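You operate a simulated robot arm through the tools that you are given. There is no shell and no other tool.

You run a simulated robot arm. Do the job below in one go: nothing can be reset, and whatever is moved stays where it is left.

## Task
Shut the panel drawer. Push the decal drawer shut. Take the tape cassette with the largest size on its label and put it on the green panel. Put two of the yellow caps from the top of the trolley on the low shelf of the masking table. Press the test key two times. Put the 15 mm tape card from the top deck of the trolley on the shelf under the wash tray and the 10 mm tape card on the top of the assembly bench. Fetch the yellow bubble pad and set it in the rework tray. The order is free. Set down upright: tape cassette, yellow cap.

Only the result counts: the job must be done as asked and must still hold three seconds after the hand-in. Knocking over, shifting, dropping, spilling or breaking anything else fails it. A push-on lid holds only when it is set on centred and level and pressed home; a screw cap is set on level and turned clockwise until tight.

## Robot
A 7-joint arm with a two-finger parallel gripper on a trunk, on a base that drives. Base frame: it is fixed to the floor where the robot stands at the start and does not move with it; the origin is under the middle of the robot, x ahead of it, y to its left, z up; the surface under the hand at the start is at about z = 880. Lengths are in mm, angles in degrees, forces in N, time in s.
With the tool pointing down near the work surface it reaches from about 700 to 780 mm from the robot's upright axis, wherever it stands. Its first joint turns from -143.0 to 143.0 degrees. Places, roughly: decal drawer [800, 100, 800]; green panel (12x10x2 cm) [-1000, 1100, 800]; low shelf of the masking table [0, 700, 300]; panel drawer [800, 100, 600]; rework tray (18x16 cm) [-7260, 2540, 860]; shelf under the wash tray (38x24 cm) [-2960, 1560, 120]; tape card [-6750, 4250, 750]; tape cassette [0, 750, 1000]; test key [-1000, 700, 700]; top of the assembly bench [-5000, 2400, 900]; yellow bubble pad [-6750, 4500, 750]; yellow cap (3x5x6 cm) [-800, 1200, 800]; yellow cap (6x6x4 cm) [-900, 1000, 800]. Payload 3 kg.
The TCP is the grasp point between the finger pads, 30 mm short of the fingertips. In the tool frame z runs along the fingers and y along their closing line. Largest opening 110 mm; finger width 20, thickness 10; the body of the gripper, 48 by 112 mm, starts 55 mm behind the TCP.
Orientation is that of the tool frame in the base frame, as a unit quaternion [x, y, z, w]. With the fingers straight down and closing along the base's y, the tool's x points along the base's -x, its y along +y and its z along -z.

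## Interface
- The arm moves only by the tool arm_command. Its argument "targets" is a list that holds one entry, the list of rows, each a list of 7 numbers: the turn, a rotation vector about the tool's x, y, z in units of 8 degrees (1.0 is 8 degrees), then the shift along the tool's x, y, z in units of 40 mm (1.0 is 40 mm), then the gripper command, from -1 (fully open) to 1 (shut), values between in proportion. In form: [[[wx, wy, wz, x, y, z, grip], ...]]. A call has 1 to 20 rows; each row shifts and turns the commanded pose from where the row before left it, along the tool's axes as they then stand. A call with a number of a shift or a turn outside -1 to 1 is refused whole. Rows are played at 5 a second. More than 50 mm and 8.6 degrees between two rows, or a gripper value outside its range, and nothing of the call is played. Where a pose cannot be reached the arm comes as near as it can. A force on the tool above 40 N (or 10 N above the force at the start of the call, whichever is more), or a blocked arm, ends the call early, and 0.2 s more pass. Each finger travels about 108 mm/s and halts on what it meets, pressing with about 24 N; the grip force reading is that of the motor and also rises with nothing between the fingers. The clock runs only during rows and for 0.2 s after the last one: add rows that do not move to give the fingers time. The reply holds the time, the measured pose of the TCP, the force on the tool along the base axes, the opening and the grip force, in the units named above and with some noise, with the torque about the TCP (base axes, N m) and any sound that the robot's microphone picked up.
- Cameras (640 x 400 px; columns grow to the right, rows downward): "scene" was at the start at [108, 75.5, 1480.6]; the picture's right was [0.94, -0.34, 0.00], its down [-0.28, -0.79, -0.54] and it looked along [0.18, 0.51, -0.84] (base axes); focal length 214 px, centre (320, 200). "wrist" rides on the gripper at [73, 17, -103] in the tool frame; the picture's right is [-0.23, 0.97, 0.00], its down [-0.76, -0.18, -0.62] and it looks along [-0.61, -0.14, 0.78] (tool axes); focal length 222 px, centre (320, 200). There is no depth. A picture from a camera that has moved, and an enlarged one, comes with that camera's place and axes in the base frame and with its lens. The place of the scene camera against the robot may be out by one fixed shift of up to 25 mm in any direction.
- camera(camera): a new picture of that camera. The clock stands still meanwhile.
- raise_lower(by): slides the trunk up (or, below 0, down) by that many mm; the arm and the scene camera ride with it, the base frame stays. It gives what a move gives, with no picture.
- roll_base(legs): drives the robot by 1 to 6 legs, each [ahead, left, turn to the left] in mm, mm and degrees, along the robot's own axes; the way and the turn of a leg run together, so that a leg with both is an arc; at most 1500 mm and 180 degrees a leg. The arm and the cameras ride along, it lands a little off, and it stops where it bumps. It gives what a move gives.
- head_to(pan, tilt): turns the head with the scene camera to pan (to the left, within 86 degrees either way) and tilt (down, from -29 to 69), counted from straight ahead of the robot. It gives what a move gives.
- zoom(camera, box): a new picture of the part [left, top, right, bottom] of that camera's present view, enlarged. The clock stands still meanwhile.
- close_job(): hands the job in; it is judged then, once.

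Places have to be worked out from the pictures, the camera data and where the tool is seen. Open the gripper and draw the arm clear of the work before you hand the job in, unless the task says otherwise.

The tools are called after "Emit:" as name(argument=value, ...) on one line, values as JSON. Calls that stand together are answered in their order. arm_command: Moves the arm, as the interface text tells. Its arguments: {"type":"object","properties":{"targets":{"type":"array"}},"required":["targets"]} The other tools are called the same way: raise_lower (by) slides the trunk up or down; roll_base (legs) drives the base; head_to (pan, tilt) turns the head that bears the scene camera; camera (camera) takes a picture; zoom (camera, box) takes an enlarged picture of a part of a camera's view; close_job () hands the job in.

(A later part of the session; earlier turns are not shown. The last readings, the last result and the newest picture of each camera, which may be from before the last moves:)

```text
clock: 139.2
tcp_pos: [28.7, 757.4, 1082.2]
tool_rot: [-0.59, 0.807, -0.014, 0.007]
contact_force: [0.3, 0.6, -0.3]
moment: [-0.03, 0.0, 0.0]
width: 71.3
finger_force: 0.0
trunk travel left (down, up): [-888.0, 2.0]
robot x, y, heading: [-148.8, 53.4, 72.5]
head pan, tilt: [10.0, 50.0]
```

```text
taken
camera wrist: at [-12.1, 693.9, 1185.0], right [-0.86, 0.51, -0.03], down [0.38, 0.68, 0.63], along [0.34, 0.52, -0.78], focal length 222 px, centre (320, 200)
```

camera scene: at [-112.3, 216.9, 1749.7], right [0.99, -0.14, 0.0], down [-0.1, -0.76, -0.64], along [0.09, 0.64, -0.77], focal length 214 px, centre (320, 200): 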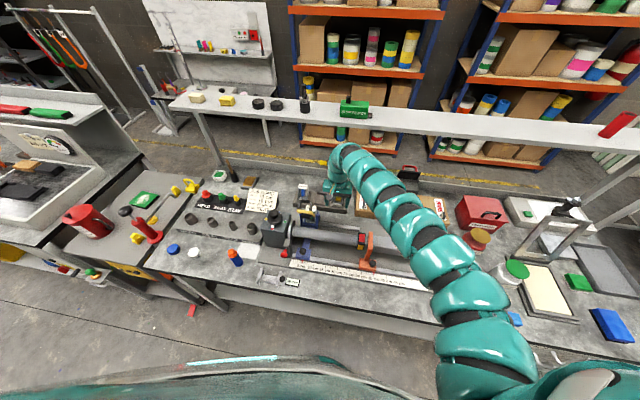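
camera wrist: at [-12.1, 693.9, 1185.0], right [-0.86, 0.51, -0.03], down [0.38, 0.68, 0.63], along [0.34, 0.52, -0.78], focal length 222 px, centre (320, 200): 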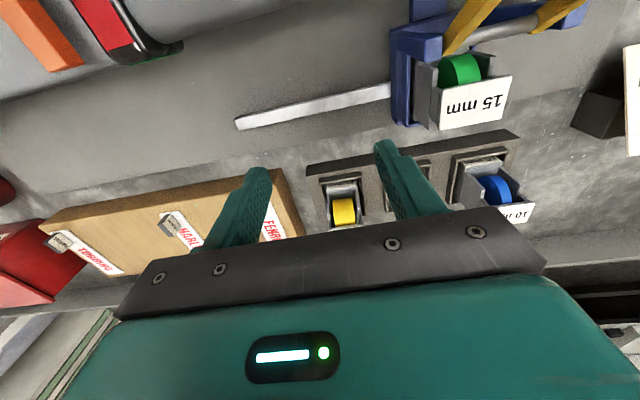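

The cassette lies about 135 mm further out, laterally centred. I extend the arm 35 mm and drive forward 100 mm, then check.

Emit:
arm_command(targets=[[[0, 0, 0, -0.45, 0, 0, -0.3], [0, 0, 0, -0.45, 0, 0, -0.3]]])

Emit:
roll_base(legs=[[98, 0, 0]])

Emit:
camera(camera="wrist")

Emit:
zoom(camera="scene", box=[260, 140, 420, 240])

```text
clock: 139.8
tcp_pos: [42.9, 784.3, 1081.8]
tool_rot: [-0.59, 0.807, -0.014, 0.008]
contact_force: [-0.1, 0.1, 0.0]
moment: [-0.01, 0.02, 0.04]
width: 71.4
finger_force: 0.0
out of reach, approached as far as the arm can: row 2
trunk travel left (down, up): [-888.0, 2.0]
robot x, y, heading: [-151.6, 54.2, 72.4]
head pan, tilt: [10.0, 50.0]
```

```text
clock: 141.0
tcp_pos: [70.5, 879.1, 1081.1]
tool_rot: [-0.59, 0.808, -0.014, 0.007]
contact_force: [-0.2, -0.2, 0.7]
moment: [0.02, 0.02, 0.0]
width: 71.6
finger_force: 0.1
trunk travel left (down, up): [-888.0, 2.0]
robot x, y, heading: [-123.6, 148.0, 71.9]
head pan, tilt: [10.0, 50.0]
```

```text
taken
camera wrist: at [29.3, 816.6, 1184.8], right [-0.86, 0.51, -0.03], down [0.38, 0.68, 0.62], along [0.34, 0.52, -0.78], focal length 222 px, centre (320, 200)
```

wrist: 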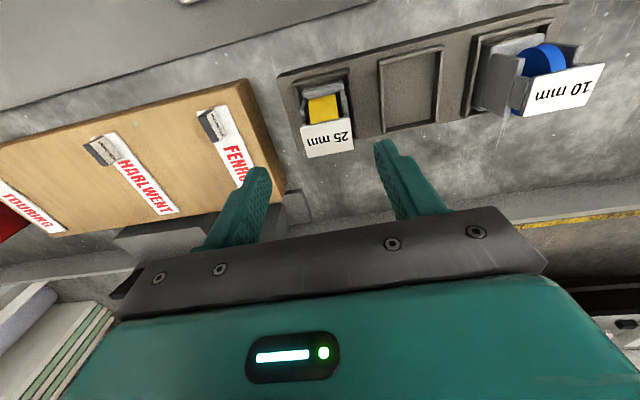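

```text
4.00 times, centred on (340, 190) of scene
camera zoom: at [-82.2, 311.4, 1749.5], right [0.99, -0.14, 0.0], down [-0.1, -0.76, -0.64], along [0.09, 0.64, -0.77], focal length 858 px, centre (240, 240)
```

zoom: 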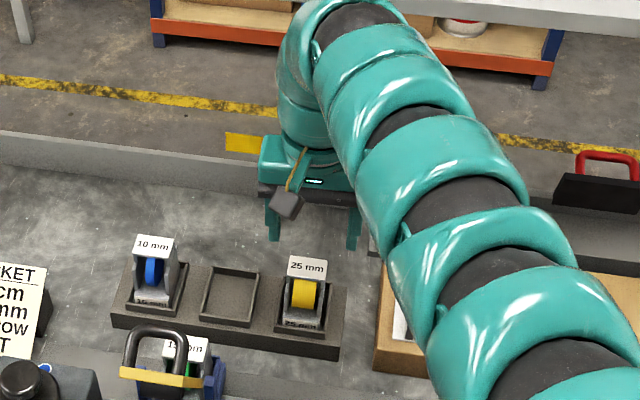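

The gripper is centred over the 25 mm cassette (label at ≈(73,891,985)). I lower with the trunk to a grip height of ~967.

Emit:
raise_lower(by=-80)

Emit:
camera(camera="wrist")

Emit:
raise_lower(by=-34)

Emit:
camera(camera="wrist")

```text
clock: 142.1
tcp_pos: [70.6, 878.0, 1002.8]
tool_rot: [-0.589, 0.808, -0.014, 0.008]
contact_force: [-0.2, -0.9, -0.9]
moment: [0.0, -0.02, 0.02]
width: 71.5
finger_force: 0.1
trunk travel left (down, up): [-808.0, 82.0]
robot x, y, heading: [-122.2, 147.8, 71.7]
head pan, tilt: [10.0, 50.0]
```

```text
taken
camera wrist: at [28.9, 815.6, 1105.6], right [-0.86, 0.51, -0.03], down [0.38, 0.68, 0.63], along [0.34, 0.52, -0.78], focal length 222 px, centre (320, 200)
```

wrist: 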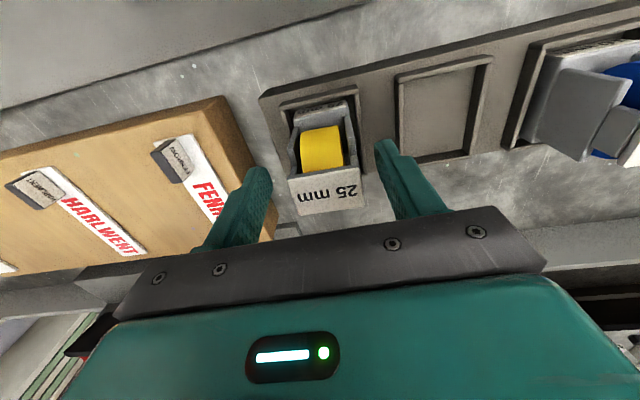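

```text
clock: 142.9
tcp_pos: [71.4, 878.5, 967.3]
tool_rot: [-0.59, 0.807, -0.014, 0.007]
contact_force: [-0.7, -0.4, 0.5]
moment: [-0.01, 0.03, 0.01]
width: 71.5
finger_force: 0.1
trunk travel left (down, up): [-774.0, 116.0]
robot x, y, heading: [-118.2, 149.3, 72.1]
head pan, tilt: [10.0, 50.0]
```

```text
taken
camera wrist: at [29.0, 815.7, 1071.5], right [-0.86, 0.51, -0.03], down [0.38, 0.68, 0.63], along [0.34, 0.52, -0.78], focal length 222 px, centre (320, 200)
```

wrist: 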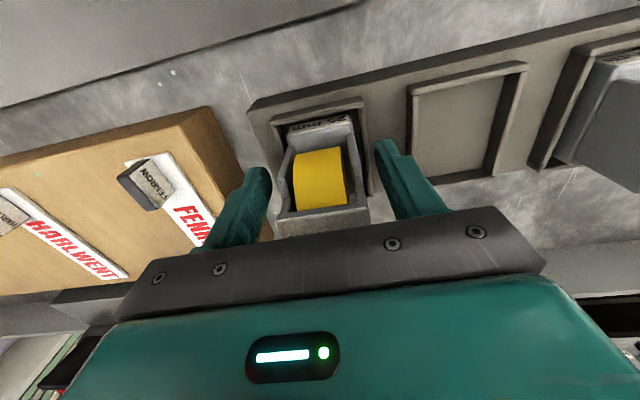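

The cassette sits centred between the fingers. I lower 7 mm more and close the gripper gently.

Emit:
raise_lower(by=-7)

Emit:
arm_command(targets=[[[0, 0, 0, 0, 0, 0, 0.2], [0, 0, 0, 0, 0, 0, 1], [0, 0, 0, 0, 0, 0, 1], [0, 0, 0, 0, 0, 0, 1]]])

Emit:
camera(camera="wrist")

```text
clock: 143.5
tcp_pos: [70.2, 879.3, 961.3]
tool_rot: [-0.591, 0.807, -0.014, 0.007]
contact_force: [-0.1, -0.4, -0.3]
moment: [0.01, -0.01, 0.0]
width: 71.6
finger_force: 0.1
trunk travel left (down, up): [-767.0, 123.0]
robot x, y, heading: [-123.3, 146.9, 72.2]
head pan, tilt: [10.0, 50.0]
```

```text
clock: 144.5
tcp_pos: [70.3, 878.7, 960.2]
tool_rot: [-0.589, 0.808, -0.014, 0.007]
contact_force: [-1.0, 0.6, 1.2]
moment: [0.08, 0.1, 0.01]
width: 43.9
finger_force: 23.9
trunk travel left (down, up): [-767.0, 123.0]
robot x, y, heading: [-124.9, 148.1, 72.2]
head pan, tilt: [10.0, 50.0]
```

```text
taken
camera wrist: at [29.0, 815.8, 1064.4], right [-0.86, 0.51, -0.03], down [0.38, 0.68, 0.63], along [0.34, 0.52, -0.78], focal length 222 px, centre (320, 200)
```

wrist: 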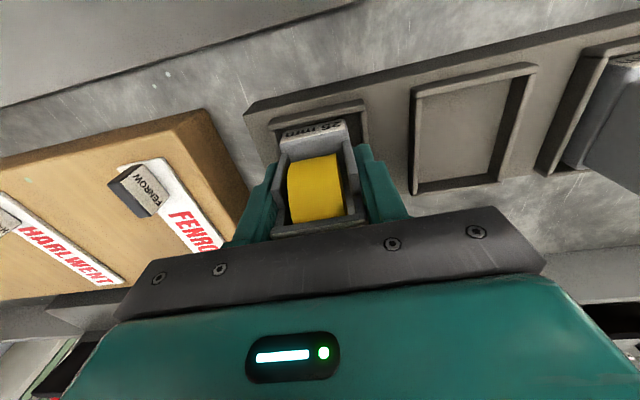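

Gripped at 43.9 mm. I lift with the trunk and check that the cassette comes along.

Emit:
raise_lower(by=20)

Emit:
raise_lower(by=95)

Emit:
camera(camera="wrist")

Emit:
zoom(camera="scene", box=[260, 140, 420, 240])

```text
clock: 145.2
tcp_pos: [69.4, 877.9, 982.6]
tool_rot: [-0.591, 0.807, -0.014, 0.008]
contact_force: [0.6, 0.1, 3.4]
moment: [0.02, 0.12, -0.03]
width: 43.2
finger_force: 24.6
trunk travel left (down, up): [-787.0, 103.0]
robot x, y, heading: [-123.3, 151.4, 72.2]
head pan, tilt: [10.0, 50.0]
```

```text
clock: 146.4
tcp_pos: [70.4, 878.3, 1075.1]
tool_rot: [-0.59, 0.807, -0.014, 0.007]
contact_force: [-0.3, -0.7, -0.5]
moment: [-0.03, -0.03, 0.0]
width: 43.5
finger_force: 24.2
trunk travel left (down, up): [-882.0, 8.0]
robot x, y, heading: [-122.7, 149.3, 72.4]
head pan, tilt: [10.0, 50.0]
```

```text
taken
camera wrist: at [29.2, 816.0, 1179.0], right [-0.86, 0.51, -0.03], down [0.38, 0.68, 0.62], along [0.34, 0.52, -0.78], focal length 222 px, centre (320, 200)
```

wrist: 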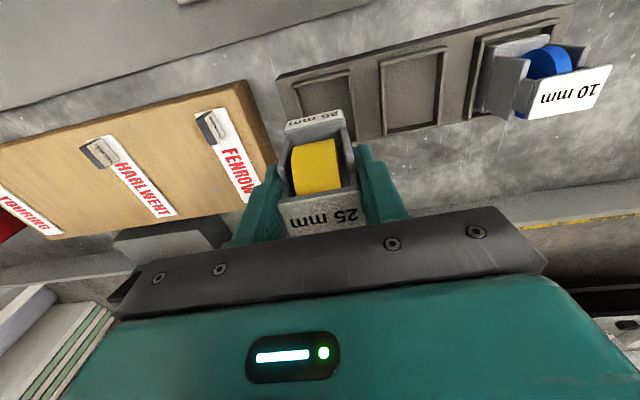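

```text
4.00 times, centred on (340, 190) of scene
camera zoom: at [-82.3, 310.6, 1743.6], right [0.99, -0.14, 0.0], down [-0.1, -0.76, -0.64], along [0.09, 0.64, -0.77], focal length 858 px, centre (240, 240)
```

zoom: 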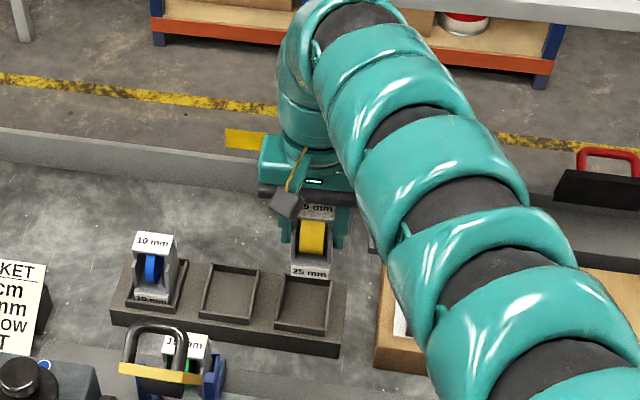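

The cassette is held level. I back away from the bench and drive left along it to the trolley with the green panel (est. base (−975, 1114)).

Emit:
roll_base(legs=[[-580, 0, 0], [0, 1060, 0]])

Emit:
head_to(pan=0, tilt=45)

Emit:
camera(camera="scene")

Emit:
zoom(camera="scene", box=[160, 110, 420, 270])

```text
clock: 154.8
tcp_pos: [-1109.2, 647.9, 1075.7]
tool_rot: [-0.59, 0.807, -0.015, 0.007]
contact_force: [-0.5, -0.1, -0.2]
moment: [-0.02, 0.01, 0.02]
width: 43.5
finger_force: 23.7
trunk travel left (down, up): [-882.0, 8.0]
robot x, y, heading: [-1298.3, -81.9, 72.4]
head pan, tilt: [10.0, 50.0]
```

```text
clock: 155.5
tcp_pos: [-1109.9, 648.6, 1076.6]
tool_rot: [-0.589, 0.808, -0.013, 0.007]
contact_force: [-0.1, 0.5, -1.3]
moment: [-0.01, 0.01, 0.04]
width: 43.7
finger_force: 23.7
trunk travel left (down, up): [-882.0, 8.0]
robot x, y, heading: [-1302.0, -81.9, 72.4]
head pan, tilt: [0.0, 45.0]
```

```text
taken
camera scene: at [-1247.7, 81.1, 1750.5], right [0.95, -0.31, 0.0], down [-0.22, -0.67, -0.71], along [0.22, 0.67, -0.71], focal length 214 px, centre (320, 200)
```

scene: 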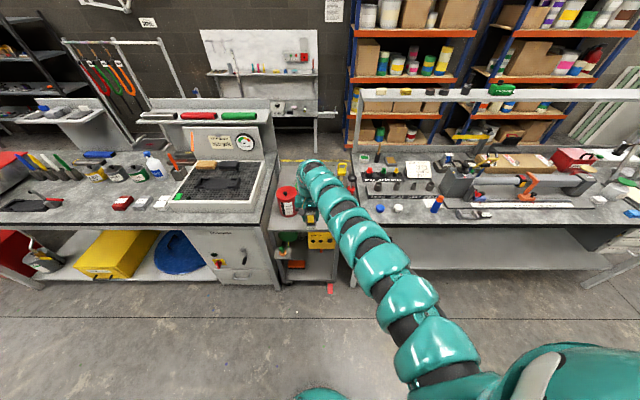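

```text
2.46 times, centred on (290, 190) of scene
camera zoom: at [-1247.7, 81.1, 1750.5], right [0.95, -0.31, 0.0], down [-0.22, -0.67, -0.71], along [0.22, 0.67, -0.71], focal length 528 px, centre (394, 225)
```

zoom: 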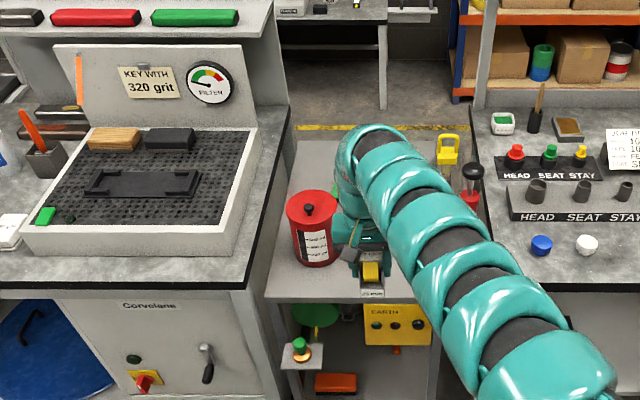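

The trolley is ahead behind the arm. I drive forward 300 mm and use the wrist camera to locate the green panel.

Emit:
roll_base(legs=[[300, 0, -0.4]])

Emit:
camera(camera="wrist")

Emit:
camera(camera="scene")

```text
clock: 157.5
tcp_pos: [-1011.2, 934.8, 1075.2]
tool_rot: [-0.587, 0.809, -0.014, 0.008]
contact_force: [0.3, -0.4, -1.4]
moment: [-0.01, -0.01, 0.0]
width: 43.8
finger_force: 24.5
trunk travel left (down, up): [-882.0, 8.0]
robot x, y, heading: [-1205.1, 203.3, 72.0]
head pan, tilt: [0.0, 45.0]
```

```text
taken
camera wrist: at [-1052.2, 872.6, 1178.8], right [-0.85, 0.52, -0.03], down [0.39, 0.68, 0.62], along [0.35, 0.52, -0.78], focal length 222 px, centre (320, 200)
```

wrist: 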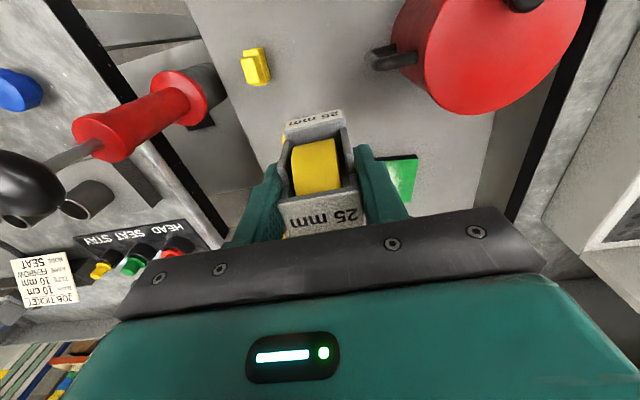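

```text
taken
camera scene: at [-1153.0, 369.3, 1750.4], right [0.95, -0.31, 0.0], down [-0.22, -0.67, -0.71], along [0.22, 0.67, -0.71], focal length 214 px, centre (320, 200)
```

scene: 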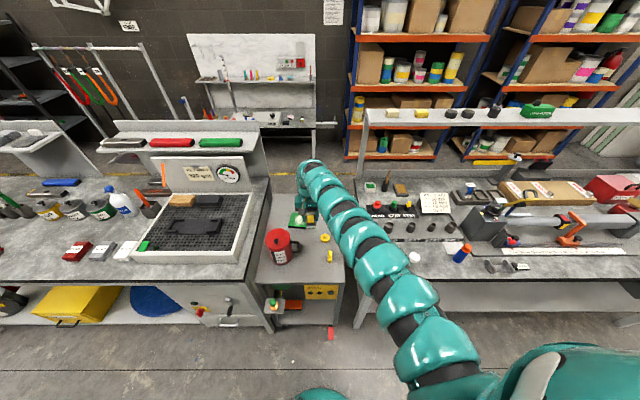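

The panel is partly hidden behind the held cassette in the wrist view. I zoom the scene camera onto it.

Emit:
zoom(camera="scene", box=[250, 180, 370, 255])

Emit:
zoom(camera="scene", box=[250, 250, 370, 325])

Emit:
zoom(camera="wrist", box=[340, 100, 500, 230])

```text
5.33 times, centred on (310, 218) of scene
camera zoom: at [-1153.0, 369.3, 1750.4], right [0.95, -0.31, 0.0], down [-0.22, -0.67, -0.71], along [0.22, 0.67, -0.71], focal length 1144 px, centre (373, 107)
```

zoom: 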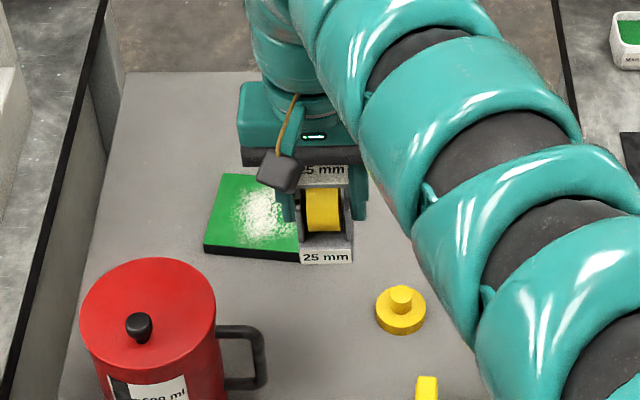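

```text
5.33 times, centred on (310, 288) of scene
camera zoom: at [-1153.0, 369.3, 1750.4], right [0.95, -0.31, 0.0], down [-0.22, -0.67, -0.71], along [0.22, 0.67, -0.71], focal length 1144 px, centre (373, -267)
```

zoom: 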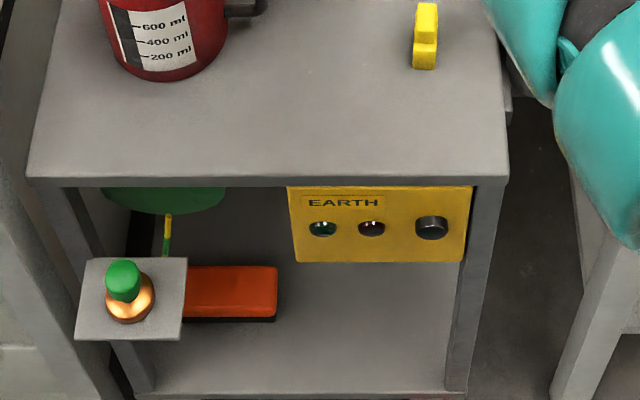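

```text
3.08 times, centred on (420, 165) of wrist
camera zoom: at [-1052.2, 872.6, 1178.8], right [-0.85, 0.52, -0.03], down [0.39, 0.68, 0.62], along [0.35, 0.52, -0.78], focal length 684 px, centre (12, 308)
```

zoom: 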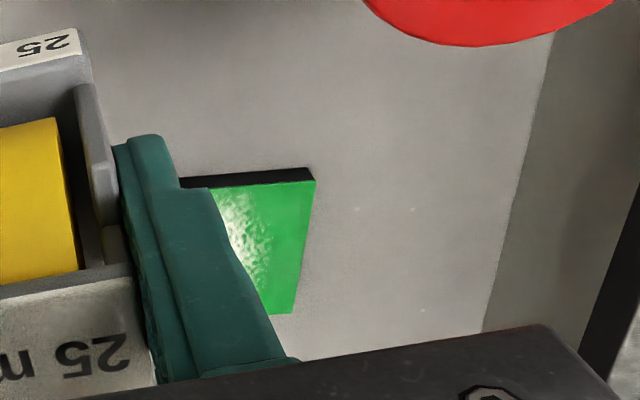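

The panel's left edge agrees in both cameras; its centre is about (−1015, 1142), top ≈ 820. The "EARTH" box's black key is the likely test key. I drive forward 195 mm then left 68 mm to put the cassette over the panel.

Emit:
roll_base(legs=[[193, 0, 0], [0, 68, 0]])

Emit:
camera(camera="wrist")

Emit:
head_to(pan=10, tilt=50)

Emit:
zoom(camera="scene", box=[220, 120, 420, 245])

```text
clock: 159.7
tcp_pos: [-1017.2, 1139.7, 1076.0]
tool_rot: [-0.587, 0.809, -0.015, 0.007]
contact_force: [-0.4, 0.5, -0.9]
moment: [0.04, -0.05, 0.02]
width: 43.8
finger_force: 23.6
trunk travel left (down, up): [-882.0, 8.0]
robot x, y, heading: [-1212.5, 409.1, 72.3]
head pan, tilt: [0.0, 45.0]
```

```text
taken
camera wrist: at [-1058.8, 1077.2, 1179.0], right [-0.85, 0.52, -0.03], down [0.39, 0.68, 0.62], along [0.35, 0.52, -0.78], focal length 222 px, centre (320, 200)
```

wrist: 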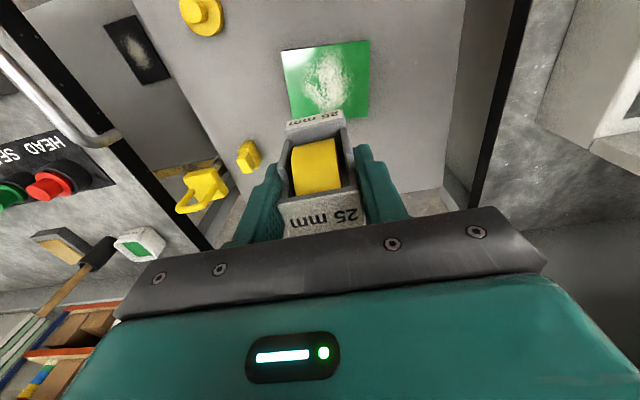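

```text
clock: 160.4
tcp_pos: [-1016.0, 1138.7, 1075.6]
tool_rot: [-0.587, 0.809, -0.014, 0.008]
contact_force: [-0.4, -0.6, -0.5]
moment: [-0.03, 0.04, 0.01]
width: 43.8
finger_force: 24.5
trunk travel left (down, up): [-882.0, 8.0]
robot x, y, heading: [-1219.3, 409.9, 71.9]
head pan, tilt: [10.0, 50.0]
```

```text
3.20 times, centred on (320, 182) of scene
camera zoom: at [-1171.6, 571.6, 1743.6], right [0.99, -0.14, 0.0], down [-0.11, -0.76, -0.64], along [0.09, 0.64, -0.77], focal length 686 px, centre (320, 256)
```

zoom: 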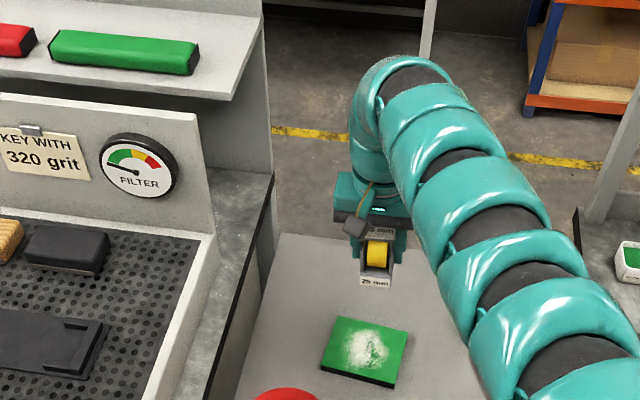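

The panel centre computed from the wrist view is (−1018, 1140), right under the cassette. I lower by trunk, then check.

Emit:
raise_lower(by=-150)

Emit:
camera(camera="wrist")

Emit:
zoom(camera="scene", box=[220, 120, 420, 245])

```text
clock: 162.2
tcp_pos: [-1017.3, 1138.6, 926.0]
tool_rot: [-0.587, 0.809, -0.014, 0.007]
contact_force: [0.1, -0.2, -1.0]
moment: [-0.02, 0.01, -0.01]
width: 43.5
finger_force: 23.2
trunk travel left (down, up): [-732.0, 158.0]
robot x, y, heading: [-1212.2, 408.9, 71.9]
head pan, tilt: [10.0, 50.0]
```

```text
taken
camera wrist: at [-1057.5, 1076.4, 1029.4], right [-0.85, 0.52, -0.03], down [0.39, 0.68, 0.62], along [0.35, 0.52, -0.78], focal length 222 px, centre (320, 200)
```

wrist: 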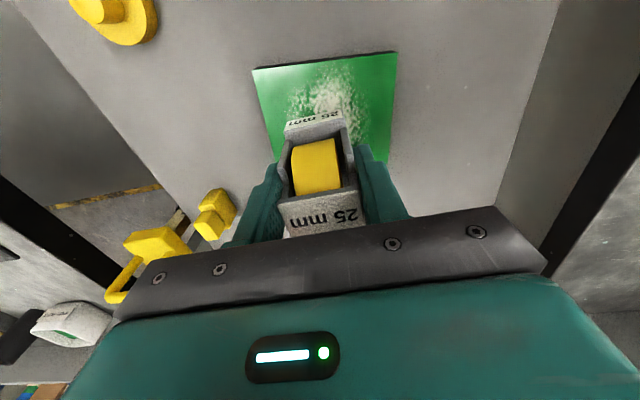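

```text
3.20 times, centred on (320, 182) of scene
camera zoom: at [-1172.4, 571.7, 1593.7], right [0.99, -0.14, 0.0], down [-0.11, -0.76, -0.64], along [0.09, 0.64, -0.77], focal length 686 px, centre (320, 256)
```

zoom: 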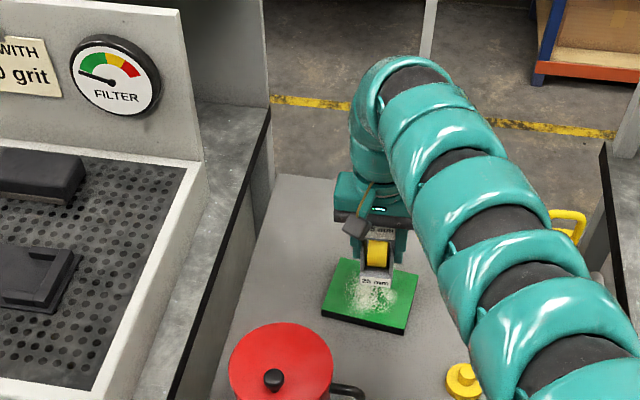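

Lowering further in small steps while watching for contact.

Emit:
raise_lower(by=-35)

Emit:
raise_lower(by=-5)

Emit:
raise_lower(by=-5)

Emit:
zoom(camera="scene", box=[280, 160, 400, 235])

```text
clock: 163.0
tcp_pos: [-1016.3, 1137.7, 891.3]
tool_rot: [-0.587, 0.809, -0.015, 0.008]
contact_force: [0.0, -0.2, -1.0]
moment: [0.0, 0.01, 0.0]
width: 43.8
finger_force: 23.9
trunk travel left (down, up): [-697.0, 193.0]
robot x, y, heading: [-1215.7, 411.9, 71.5]
head pan, tilt: [10.0, 50.0]
```

```text
clock: 163.5
tcp_pos: [-1017.1, 1138.9, 886.0]
tool_rot: [-0.587, 0.809, -0.015, 0.007]
contact_force: [0.1, -0.1, -0.9]
moment: [0.02, 0.0, 0.07]
width: 43.7
finger_force: 23.9
trunk travel left (down, up): [-692.0, 198.0]
robot x, y, heading: [-1212.3, 410.2, 71.9]
head pan, tilt: [10.0, 50.0]
```

```text
clock: 164.1
tcp_pos: [-1015.8, 1139.5, 884.0]
tool_rot: [-0.587, 0.809, -0.012, 0.009]
contact_force: [2.3, 1.4, 17.4]
moment: [0.27, 0.2, -0.02]
width: 43.7
finger_force: 23.8
trunk travel left (down, up): [-687.0, 203.0]
robot x, y, heading: [-1214.3, 410.4, 71.8]
head pan, tilt: [10.0, 50.0]
```

```text
5.33 times, centred on (340, 198) of scene
camera zoom: at [-1172.7, 569.6, 1549.1], right [0.99, -0.14, 0.0], down [-0.11, -0.76, -0.64], along [0.09, 0.64, -0.77], focal length 1144 px, centre (213, 213)
```

zoom: 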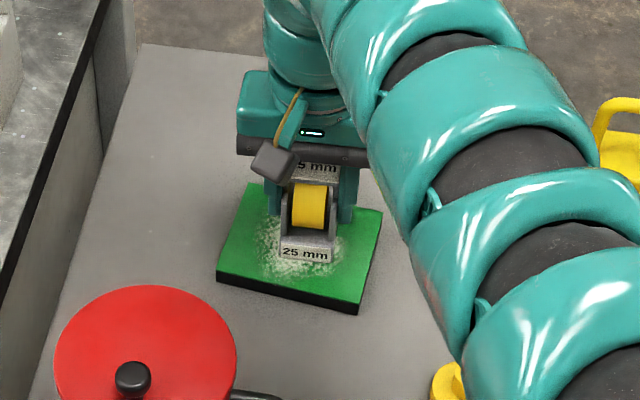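

Contact at z≈884: the cassette is on the panel. I open the fingers and lift off.

Emit:
arm_command(targets=[[[0, 0, 0, 0, 0, 0, -0.1], [0, 0, 0, 0, 0, 0, -0.3], [0, 0, 0, 0, 0, 0, -0.3]]])

Emit:
raise_lower(by=60)

Emit:
raise_lower(by=140)

Emit:
camera(camera="wrist")

Emit:
camera(camera="scene")

```text
clock: 164.9
tcp_pos: [-1016.4, 1139.7, 880.8]
tool_rot: [-0.587, 0.809, -0.015, 0.008]
contact_force: [-0.7, -0.2, 0.7]
moment: [0.02, 0.01, 0.0]
width: 71.5
finger_force: 0.1
trunk travel left (down, up): [-687.0, 203.0]
robot x, y, heading: [-1209.4, 409.1, 71.8]
head pan, tilt: [10.0, 50.0]
```

```text
clock: 165.9
tcp_pos: [-1015.9, 1139.0, 940.3]
tool_rot: [-0.587, 0.81, -0.014, 0.008]
contact_force: [0.0, -0.2, -0.2]
moment: [0.04, -0.01, -0.02]
width: 71.8
finger_force: 0.1
trunk travel left (down, up): [-747.0, 143.0]
robot x, y, heading: [-1213.8, 409.4, 71.8]
head pan, tilt: [10.0, 50.0]
```

```text
clock: 167.5
tcp_pos: [-1016.0, 1139.9, 1080.9]
tool_rot: [-0.587, 0.809, -0.013, 0.008]
contact_force: [-0.3, -0.3, -0.1]
moment: [-0.02, 0.01, 0.0]
width: 71.3
finger_force: 0.0
trunk travel left (down, up): [-887.0, 3.0]
robot x, y, heading: [-1214.5, 407.6, 72.0]
head pan, tilt: [10.0, 50.0]
```

```text
taken
camera wrist: at [-1057.5, 1076.5, 1184.1], right [-0.85, 0.52, -0.03], down [0.39, 0.68, 0.62], along [0.35, 0.52, -0.78], focal length 222 px, centre (320, 200)
```

wrist: 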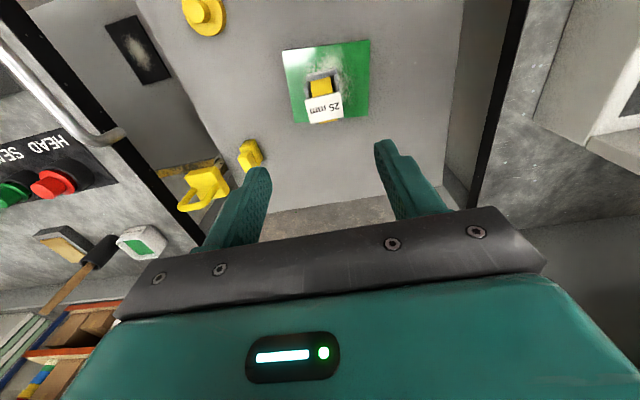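

```text
taken
camera scene: at [-1172.3, 571.9, 1748.6], right [0.99, -0.14, 0.0], down [-0.11, -0.76, -0.64], along [0.09, 0.64, -0.77], focal length 214 px, centre (320, 200)
```

scene: 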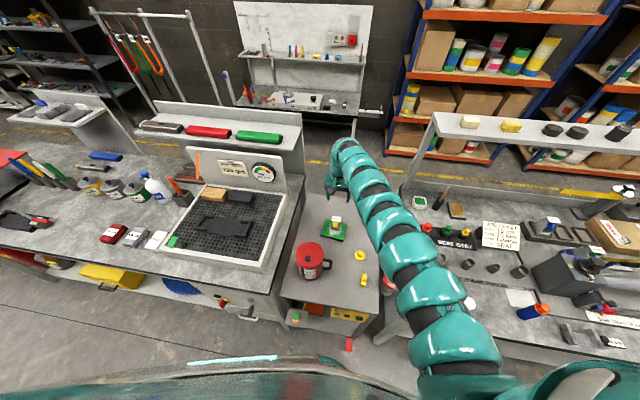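

The cassette stands on the panel. Next the yellow caps: I zoom in to study their shapes.

Emit:
zoom(camera="scene", box=[320, 220, 420, 320])

Emit:
zoom(camera="wrist", box=[140, 0, 300, 220])

```text
4.00 times, centred on (370, 270) of scene
camera zoom: at [-1172.3, 571.9, 1748.6], right [0.99, -0.14, 0.0], down [-0.11, -0.76, -0.64], along [0.09, 0.64, -0.77], focal length 858 px, centre (120, -80)
```

zoom: 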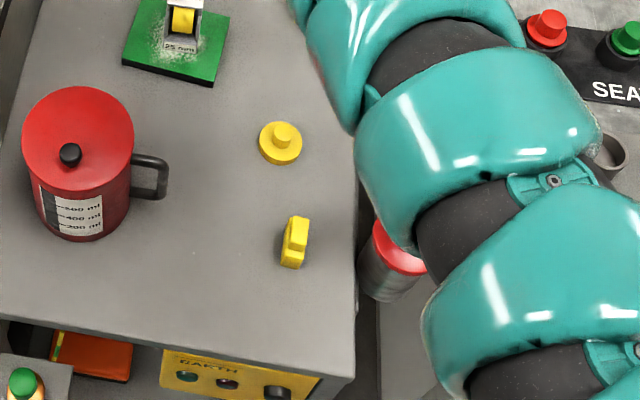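

```text
1.82 times, centred on (220, 110) of wrist
camera zoom: at [-1057.5, 1076.5, 1184.1], right [-0.85, 0.52, -0.03], down [0.39, 0.68, 0.62], along [0.35, 0.52, -0.78], focal length 404 px, centre (502, 364)
```

zoom: 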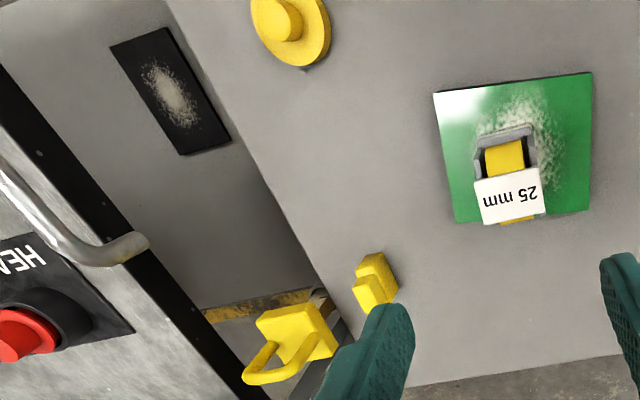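

The front block cap stands near (−945, 868), long axis along the reach direction. I back off and tilt the tool 36° outward so the same grasp can place under the table.

Emit:
roll_base(legs=[[-430, 0, 0], [0, -151, 0]])

Emit:
arm_command(targets=[[[0, -1, 0, 0, 0, 0, -0.3], [0, -1, 0, 0, 0, 0, -0.3], [0, -1, 0, 0, 0, 0, -0.3], [0, -1, 0, 0, 0, 0, -0.3], [0, -0.5, 0, 0, 0, 0, -0.3], [0, 0, 0, 0, 0, 0, -0.3]]])

Emit:
camera(camera="wrist")

Emit:
head_to(pan=0, tilt=45)

Emit:
camera(camera="scene")

```text
clock: 171.1
tcp_pos: [-1004.0, 681.6, 1081.0]
tool_rot: [-0.586, 0.81, -0.014, 0.006]
contact_force: [0.6, 0.3, -0.3]
moment: [-0.01, 0.01, 0.0]
width: 71.4
finger_force: 0.1
trunk travel left (down, up): [-887.0, 3.0]
robot x, y, heading: [-1200.0, -45.7, 71.7]
head pan, tilt: [10.0, 50.0]
```

```text
clock: 172.5
tcp_pos: [-1007.8, 688.7, 1077.0]
tool_rot: [-0.562, 0.768, 0.167, 0.257]
contact_force: [-0.4, 0.2, 0.3]
moment: [0.0, -0.03, -0.02]
width: 71.7
finger_force: 0.1
out of reach, approached as far as the arm can: row 5
trunk travel left (down, up): [-887.0, 3.0]
robot x, y, heading: [-1199.1, -49.1, 71.7]
head pan, tilt: [10.0, 50.0]
```

```text
taken
camera wrist: at [-1061.6, 580.0, 1118.2], right [-0.87, 0.48, 0.1], down [0.22, 0.2, 0.96], along [0.44, 0.86, -0.28], focal length 222 px, centre (320, 200)
```

wrist: 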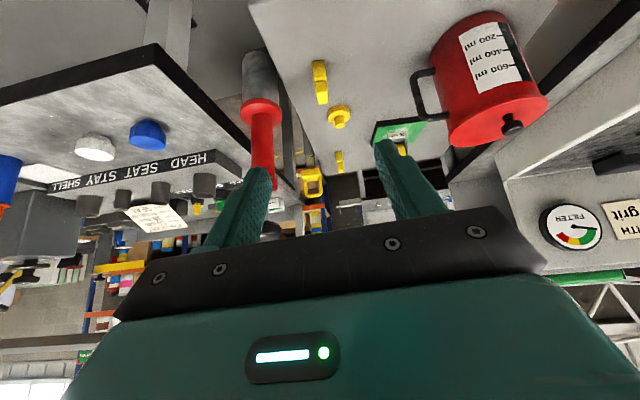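

```text
clock: 173.3
tcp_pos: [-1005.2, 687.5, 1075.7]
tool_rot: [-0.562, 0.768, 0.167, 0.257]
contact_force: [-0.1, -0.9, -0.1]
moment: [-0.03, 0.02, -0.01]
width: 71.6
finger_force: 0.0
trunk travel left (down, up): [-887.0, 3.0]
robot x, y, heading: [-1202.6, -46.9, 71.8]
head pan, tilt: [0.0, 45.0]
```

```text
taken
camera scene: at [-1147.6, 115.3, 1755.5], right [0.95, -0.31, 0.0], down [-0.22, -0.67, -0.71], along [0.22, 0.67, -0.71], focal length 214 px, centre (320, 200)
```

scene: 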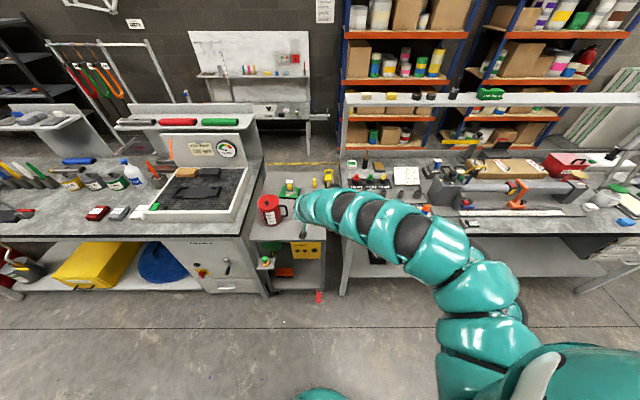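

Tilt is 36°. The wrist camera now sees all three caps nicely; I zoom in on them.

Emit:
zoom(camera="wrist", box=[270, 40, 400, 200])

Emit:
zoom(camera="scene", box=[240, 150, 360, 270])

```text
2.50 times, centred on (335, 120) of wrist
camera zoom: at [-1060.2, 579.8, 1118.1], right [-0.87, 0.48, 0.1], down [0.22, 0.2, 0.96], along [0.44, 0.85, -0.28], focal length 555 px, centre (282, 400)
```

zoom: 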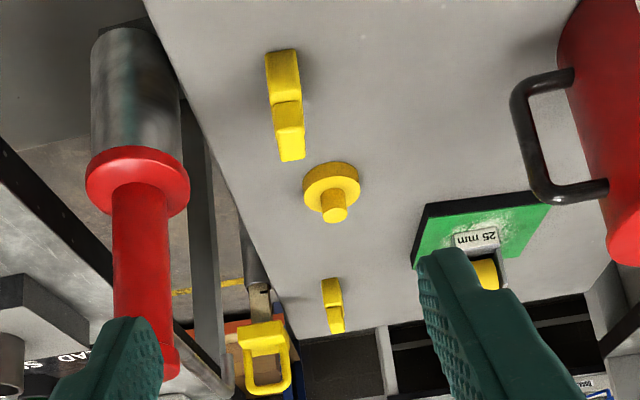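

```text
3.33 times, centred on (300, 210) of scene
camera zoom: at [-1147.6, 115.3, 1755.5], right [0.95, -0.31, 0.0], down [-0.22, -0.67, -0.71], along [0.22, 0.67, -0.71], focal length 715 px, centre (387, 167)
```

zoom: 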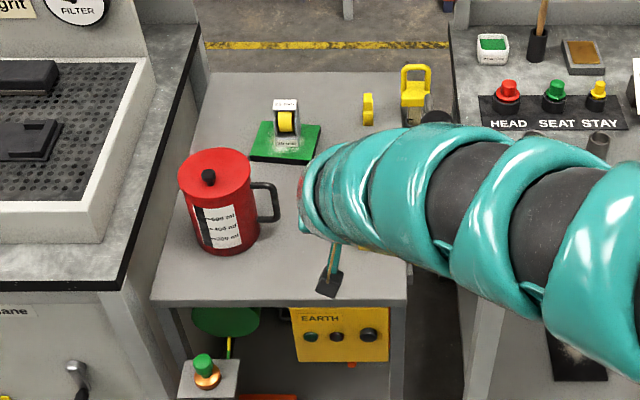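

The front cap centre is ≈(−945, 863), aligned laterally within a few mm. I lower the trunk to z≈862 here in front of the trolley, then drive forward to straddle the cap.

Emit:
raise_lower(by=-214)

Emit:
roll_base(legs=[[100, 0, 0]])

Emit:
camera(camera="wrist")

```text
clock: 175.5
tcp_pos: [-1005.3, 686.4, 863.0]
tool_rot: [-0.562, 0.768, 0.167, 0.258]
contact_force: [-0.2, 0.0, 0.0]
moment: [0.03, -0.03, -0.01]
width: 71.6
finger_force: 0.1
trunk travel left (down, up): [-673.0, 217.0]
robot x, y, heading: [-1204.5, -49.4, 71.7]
head pan, tilt: [0.0, 45.0]
```

```text
clock: 176.7
tcp_pos: [-974.5, 783.7, 861.3]
tool_rot: [-0.562, 0.769, 0.166, 0.257]
contact_force: [0.4, 0.5, -1.5]
moment: [0.01, 0.01, 0.01]
width: 71.6
finger_force: 0.0
trunk travel left (down, up): [-673.0, 217.0]
robot x, y, heading: [-1171.8, 47.1, 71.7]
head pan, tilt: [0.0, 45.0]
```

```text
taken
camera wrist: at [-1028.4, 675.8, 903.2], right [-0.87, 0.48, 0.1], down [0.22, 0.2, 0.96], along [0.44, 0.85, -0.28], focal length 222 px, centre (320, 200)
```

wrist: 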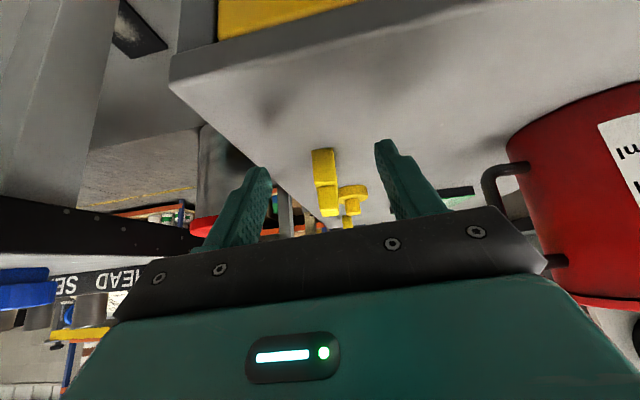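

The cap is straight ahead between the fingers. I lower 15 mm and move forward 82 mm.

Emit:
raise_lower(by=-12)

Emit:
roll_base(legs=[[82, -3, 0]])

Emit:
camera(camera="wrist")

```text
clock: 177.3
tcp_pos: [-974.1, 782.2, 851.0]
tool_rot: [-0.562, 0.768, 0.168, 0.257]
contact_force: [0.5, -1.0, 0.3]
moment: [-0.01, -0.02, -0.01]
width: 71.4
finger_force: 0.0
trunk travel left (down, up): [-661.0, 229.0]
robot x, y, heading: [-1171.3, 45.4, 71.8]
head pan, tilt: [0.0, 45.0]
```

```text
clock: 178.3
tcp_pos: [-946.5, 860.4, 849.1]
tool_rot: [-0.562, 0.769, 0.166, 0.256]
contact_force: [-0.8, 0.1, 0.8]
moment: [-0.02, 0.0, 0.01]
width: 71.5
finger_force: 0.0
trunk travel left (down, up): [-661.0, 229.0]
robot x, y, heading: [-1142.9, 124.5, 71.7]
head pan, tilt: [0.0, 45.0]
```

```text
taken
camera wrist: at [-1000.3, 751.9, 891.3], right [-0.87, 0.48, 0.1], down [0.22, 0.2, 0.96], along [0.44, 0.85, -0.28], focal length 222 px, centre (320, 200)
```

wrist: 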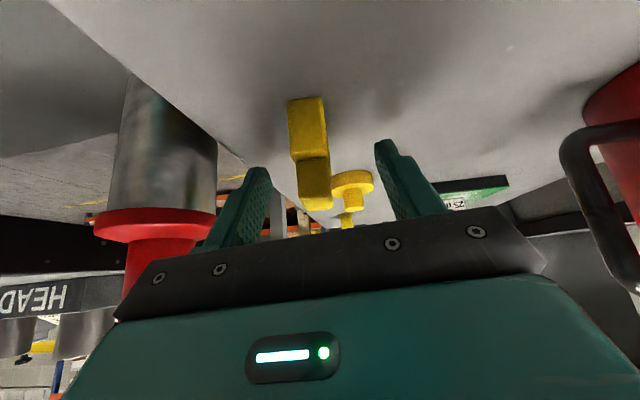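

The cap is between the fingers, ~5 mm off to one side. I nudge laterally, lower 5 mm and close.

Emit:
raise_lower(by=-5)

Emit:
arm_command(targets=[[[0, 0, 0, 0, -0.14, 0, 0], [0, 0, 0, 0, 0, 0, 0.4], [0, 0, 0, 0, 0, 0, 1], [0, 0, 0, 0, 0, 0, 1], [0, 0, 0, 0, 0, 0, 1]]])

Emit:
camera(camera="wrist")

```text
clock: 178.9
tcp_pos: [-946.4, 859.1, 845.7]
tool_rot: [-0.562, 0.768, 0.168, 0.257]
contact_force: [-0.1, -0.4, 0.5]
moment: [0.04, 0.02, -0.03]
width: 71.4
finger_force: 0.0
trunk travel left (down, up): [-656.0, 234.0]
robot x, y, heading: [-1149.9, 126.1, 71.8]
head pan, tilt: [0.0, 45.0]
```

```text
clock: 180.1
tcp_pos: [-941.4, 858.3, 846.3]
tool_rot: [-0.562, 0.768, 0.168, 0.257]
contact_force: [-1.0, 1.2, 0.9]
moment: [-0.01, 0.0, -0.03]
width: 20.0
finger_force: 23.8
trunk travel left (down, up): [-656.0, 234.0]
robot x, y, heading: [-1144.5, 126.9, 71.7]
head pan, tilt: [0.0, 45.0]
```

```text
taken
camera wrist: at [-995.4, 750.9, 886.4], right [-0.87, 0.48, 0.1], down [0.22, 0.2, 0.96], along [0.44, 0.85, -0.28], focal length 222 px, centre (320, 200)
```

wrist: 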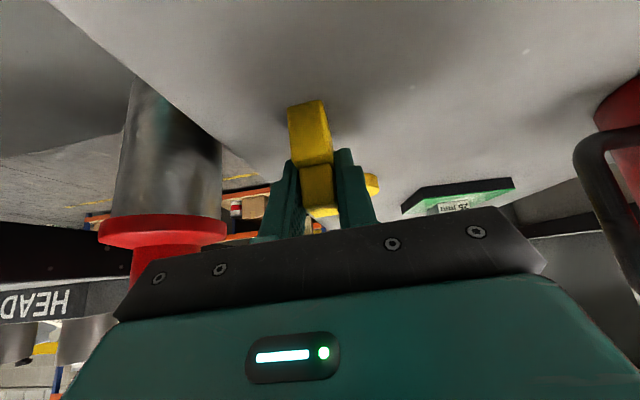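

Gripped at 20 mm on the boss. I lift and check that it hangs upright.

Emit:
raise_lower(by=15)

Emit:
raise_lower(by=60)

Emit:
camera(camera="wrist")

Emit:
zoom(camera="scene", box=[240, 190, 400, 290])

```text
clock: 180.7
tcp_pos: [-941.0, 859.7, 860.0]
tool_rot: [-0.563, 0.768, 0.167, 0.256]
contact_force: [0.1, 0.4, 0.2]
moment: [0.0, -0.01, -0.03]
width: 20.3
finger_force: 24.5
trunk travel left (down, up): [-671.0, 219.0]
robot x, y, heading: [-1142.0, 127.5, 71.8]
head pan, tilt: [0.0, 45.0]
```

```text
clock: 181.7
tcp_pos: [-940.4, 859.3, 919.2]
tool_rot: [-0.562, 0.768, 0.167, 0.257]
contact_force: [0.3, 0.1, -0.5]
moment: [0.03, -0.01, -0.03]
width: 19.9
finger_force: 23.4
trunk travel left (down, up): [-731.0, 159.0]
robot x, y, heading: [-1144.8, 126.9, 71.9]
head pan, tilt: [0.0, 45.0]
```

```text
taken
camera wrist: at [-995.3, 751.1, 961.2], right [-0.87, 0.48, 0.1], down [0.22, 0.2, 0.96], along [0.44, 0.85, -0.28], focal length 222 px, centre (320, 200)
```

wrist: 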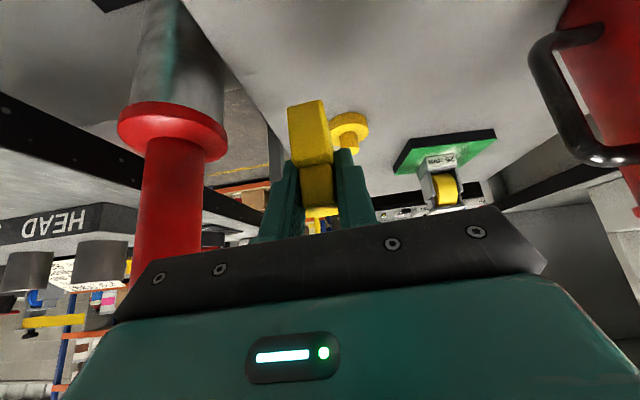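

```text
4.00 times, centred on (320, 240) of scene
camera zoom: at [-1087.9, 286.8, 1599.5], right [0.95, -0.31, 0.0], down [-0.22, -0.67, -0.71], along [0.22, 0.67, -0.71], focal length 858 px, centre (320, 40)
```

zoom: 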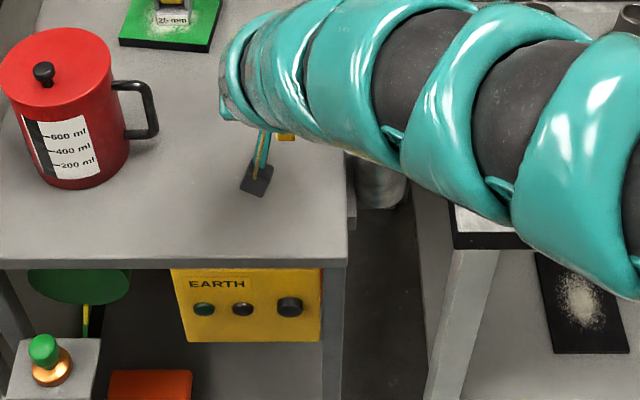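

The cap is held upright. I back off, drive right along the bench, and lower the trunk to look at the low shelf.

Emit:
roll_base(legs=[[-330, 0, 0], [0, -500, 0]])

Emit:
raise_lower(by=-400)

Emit:
head_to(pan=0, tilt=35)

Emit:
camera(camera="scene")

Emit:
camera(camera="wrist")

```text
clock: 186.4
tcp_pos: [-570.7, 391.6, 919.6]
tool_rot: [-0.564, 0.767, 0.168, 0.256]
contact_force: [0.5, 0.1, -0.5]
moment: [-0.04, 0.01, 0.0]
width: 19.9
finger_force: 24.0
trunk travel left (down, up): [-731.0, 159.0]
robot x, y, heading: [-769.7, -344.0, 72.0]
head pan, tilt: [0.0, 45.0]
```

```text
clock: 190.3
tcp_pos: [-571.4, 392.2, 519.3]
tool_rot: [-0.564, 0.767, 0.169, 0.257]
contact_force: [0.7, -0.3, -0.2]
moment: [0.0, -0.01, 0.01]
width: 20.1
finger_force: 23.9
trunk travel left (down, up): [-331.0, 559.0]
robot x, y, heading: [-771.0, -344.8, 72.1]
head pan, tilt: [0.0, 45.0]
```

```text
clock: 191.0
tcp_pos: [-571.8, 392.1, 518.5]
tool_rot: [-0.564, 0.767, 0.169, 0.257]
contact_force: [-0.1, -0.2, -0.9]
moment: [-0.04, -0.01, 0.02]
width: 20.3
finger_force: 24.3
trunk travel left (down, up): [-331.0, 559.0]
robot x, y, heading: [-768.2, -346.8, 71.9]
head pan, tilt: [0.0, 35.0]
```

```text
taken
camera scene: at [-713.5, -174.9, 1214.3], right [0.95, -0.31, 0.0], down [-0.18, -0.55, -0.82], along [0.25, 0.78, -0.57], focal length 214 px, centre (320, 200)
```

scene: 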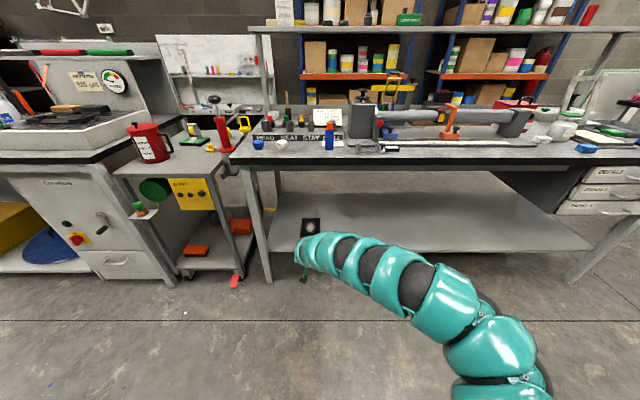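

```text
taken
camera wrist: at [-625.2, 283.6, 561.3], right [-0.87, 0.48, 0.1], down [0.22, 0.2, 0.96], along [0.43, 0.86, -0.28], focal length 222 px, centre (320, 200)
```

wrist: 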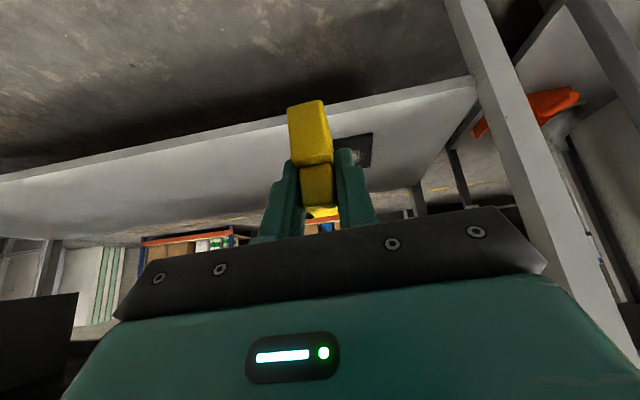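

The shelf (z≈285–300, front edge Y'≈440 in room axes) is clear to the right of the black mat. I move right 250 mm, lower to z≈400, and drive in.

Emit:
roll_base(legs=[[0, -250, 0]])

Emit:
raise_lower(by=-115)

Emit:
roll_base(legs=[[200, 0, 0]])

Emit:
camera(camera="wrist")

Emit:
camera(camera="scene")

```text
clock: 192.8
tcp_pos: [-336.2, 315.5, 520.3]
tool_rot: [-0.565, 0.766, 0.168, 0.256]
contact_force: [0.2, 0.4, -1.0]
moment: [-0.01, 0.0, 0.03]
width: 20.3
finger_force: 23.8
trunk travel left (down, up): [-331.0, 559.0]
robot x, y, heading: [-535.2, -421.9, 71.9]
head pan, tilt: [0.0, 35.0]
```

```text
clock: 194.3
tcp_pos: [-335.8, 315.4, 405.5]
tool_rot: [-0.565, 0.766, 0.168, 0.257]
contact_force: [0.7, 0.7, -0.6]
moment: [0.06, -0.01, 0.0]
width: 20.3
finger_force: 23.8
trunk travel left (down, up): [-216.0, 674.0]
robot x, y, heading: [-536.4, -421.2, 72.1]
head pan, tilt: [0.0, 35.0]
```

```text
clock: 195.9
tcp_pos: [-272.6, 507.6, 405.0]
tool_rot: [-0.564, 0.766, 0.168, 0.257]
contact_force: [0.0, -0.3, -0.2]
moment: [-0.02, -0.03, 0.01]
width: 20.0
finger_force: 24.2
trunk travel left (down, up): [-216.0, 674.0]
robot x, y, heading: [-473.4, -228.5, 71.7]
head pan, tilt: [0.0, 35.0]
```

```text
taken
camera wrist: at [-326.9, 399.1, 446.4], right [-0.87, 0.48, 0.1], down [0.22, 0.2, 0.96], along [0.43, 0.86, -0.28], focal length 222 px, centre (320, 200)
```

wrist: 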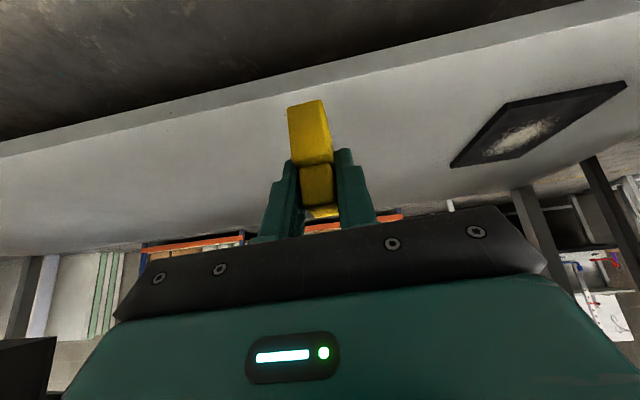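

```text
taken
camera scene: at [-415.3, -59.5, 1099.4], right [0.95, -0.31, 0.0], down [-0.18, -0.55, -0.82], along [0.25, 0.78, -0.57], focal length 214 px, centre (320, 200)
```

scene: 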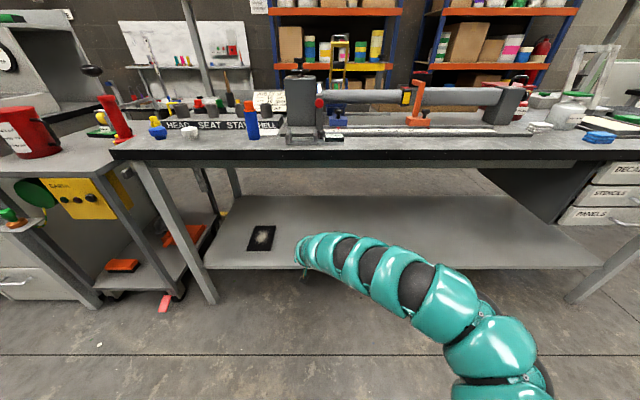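

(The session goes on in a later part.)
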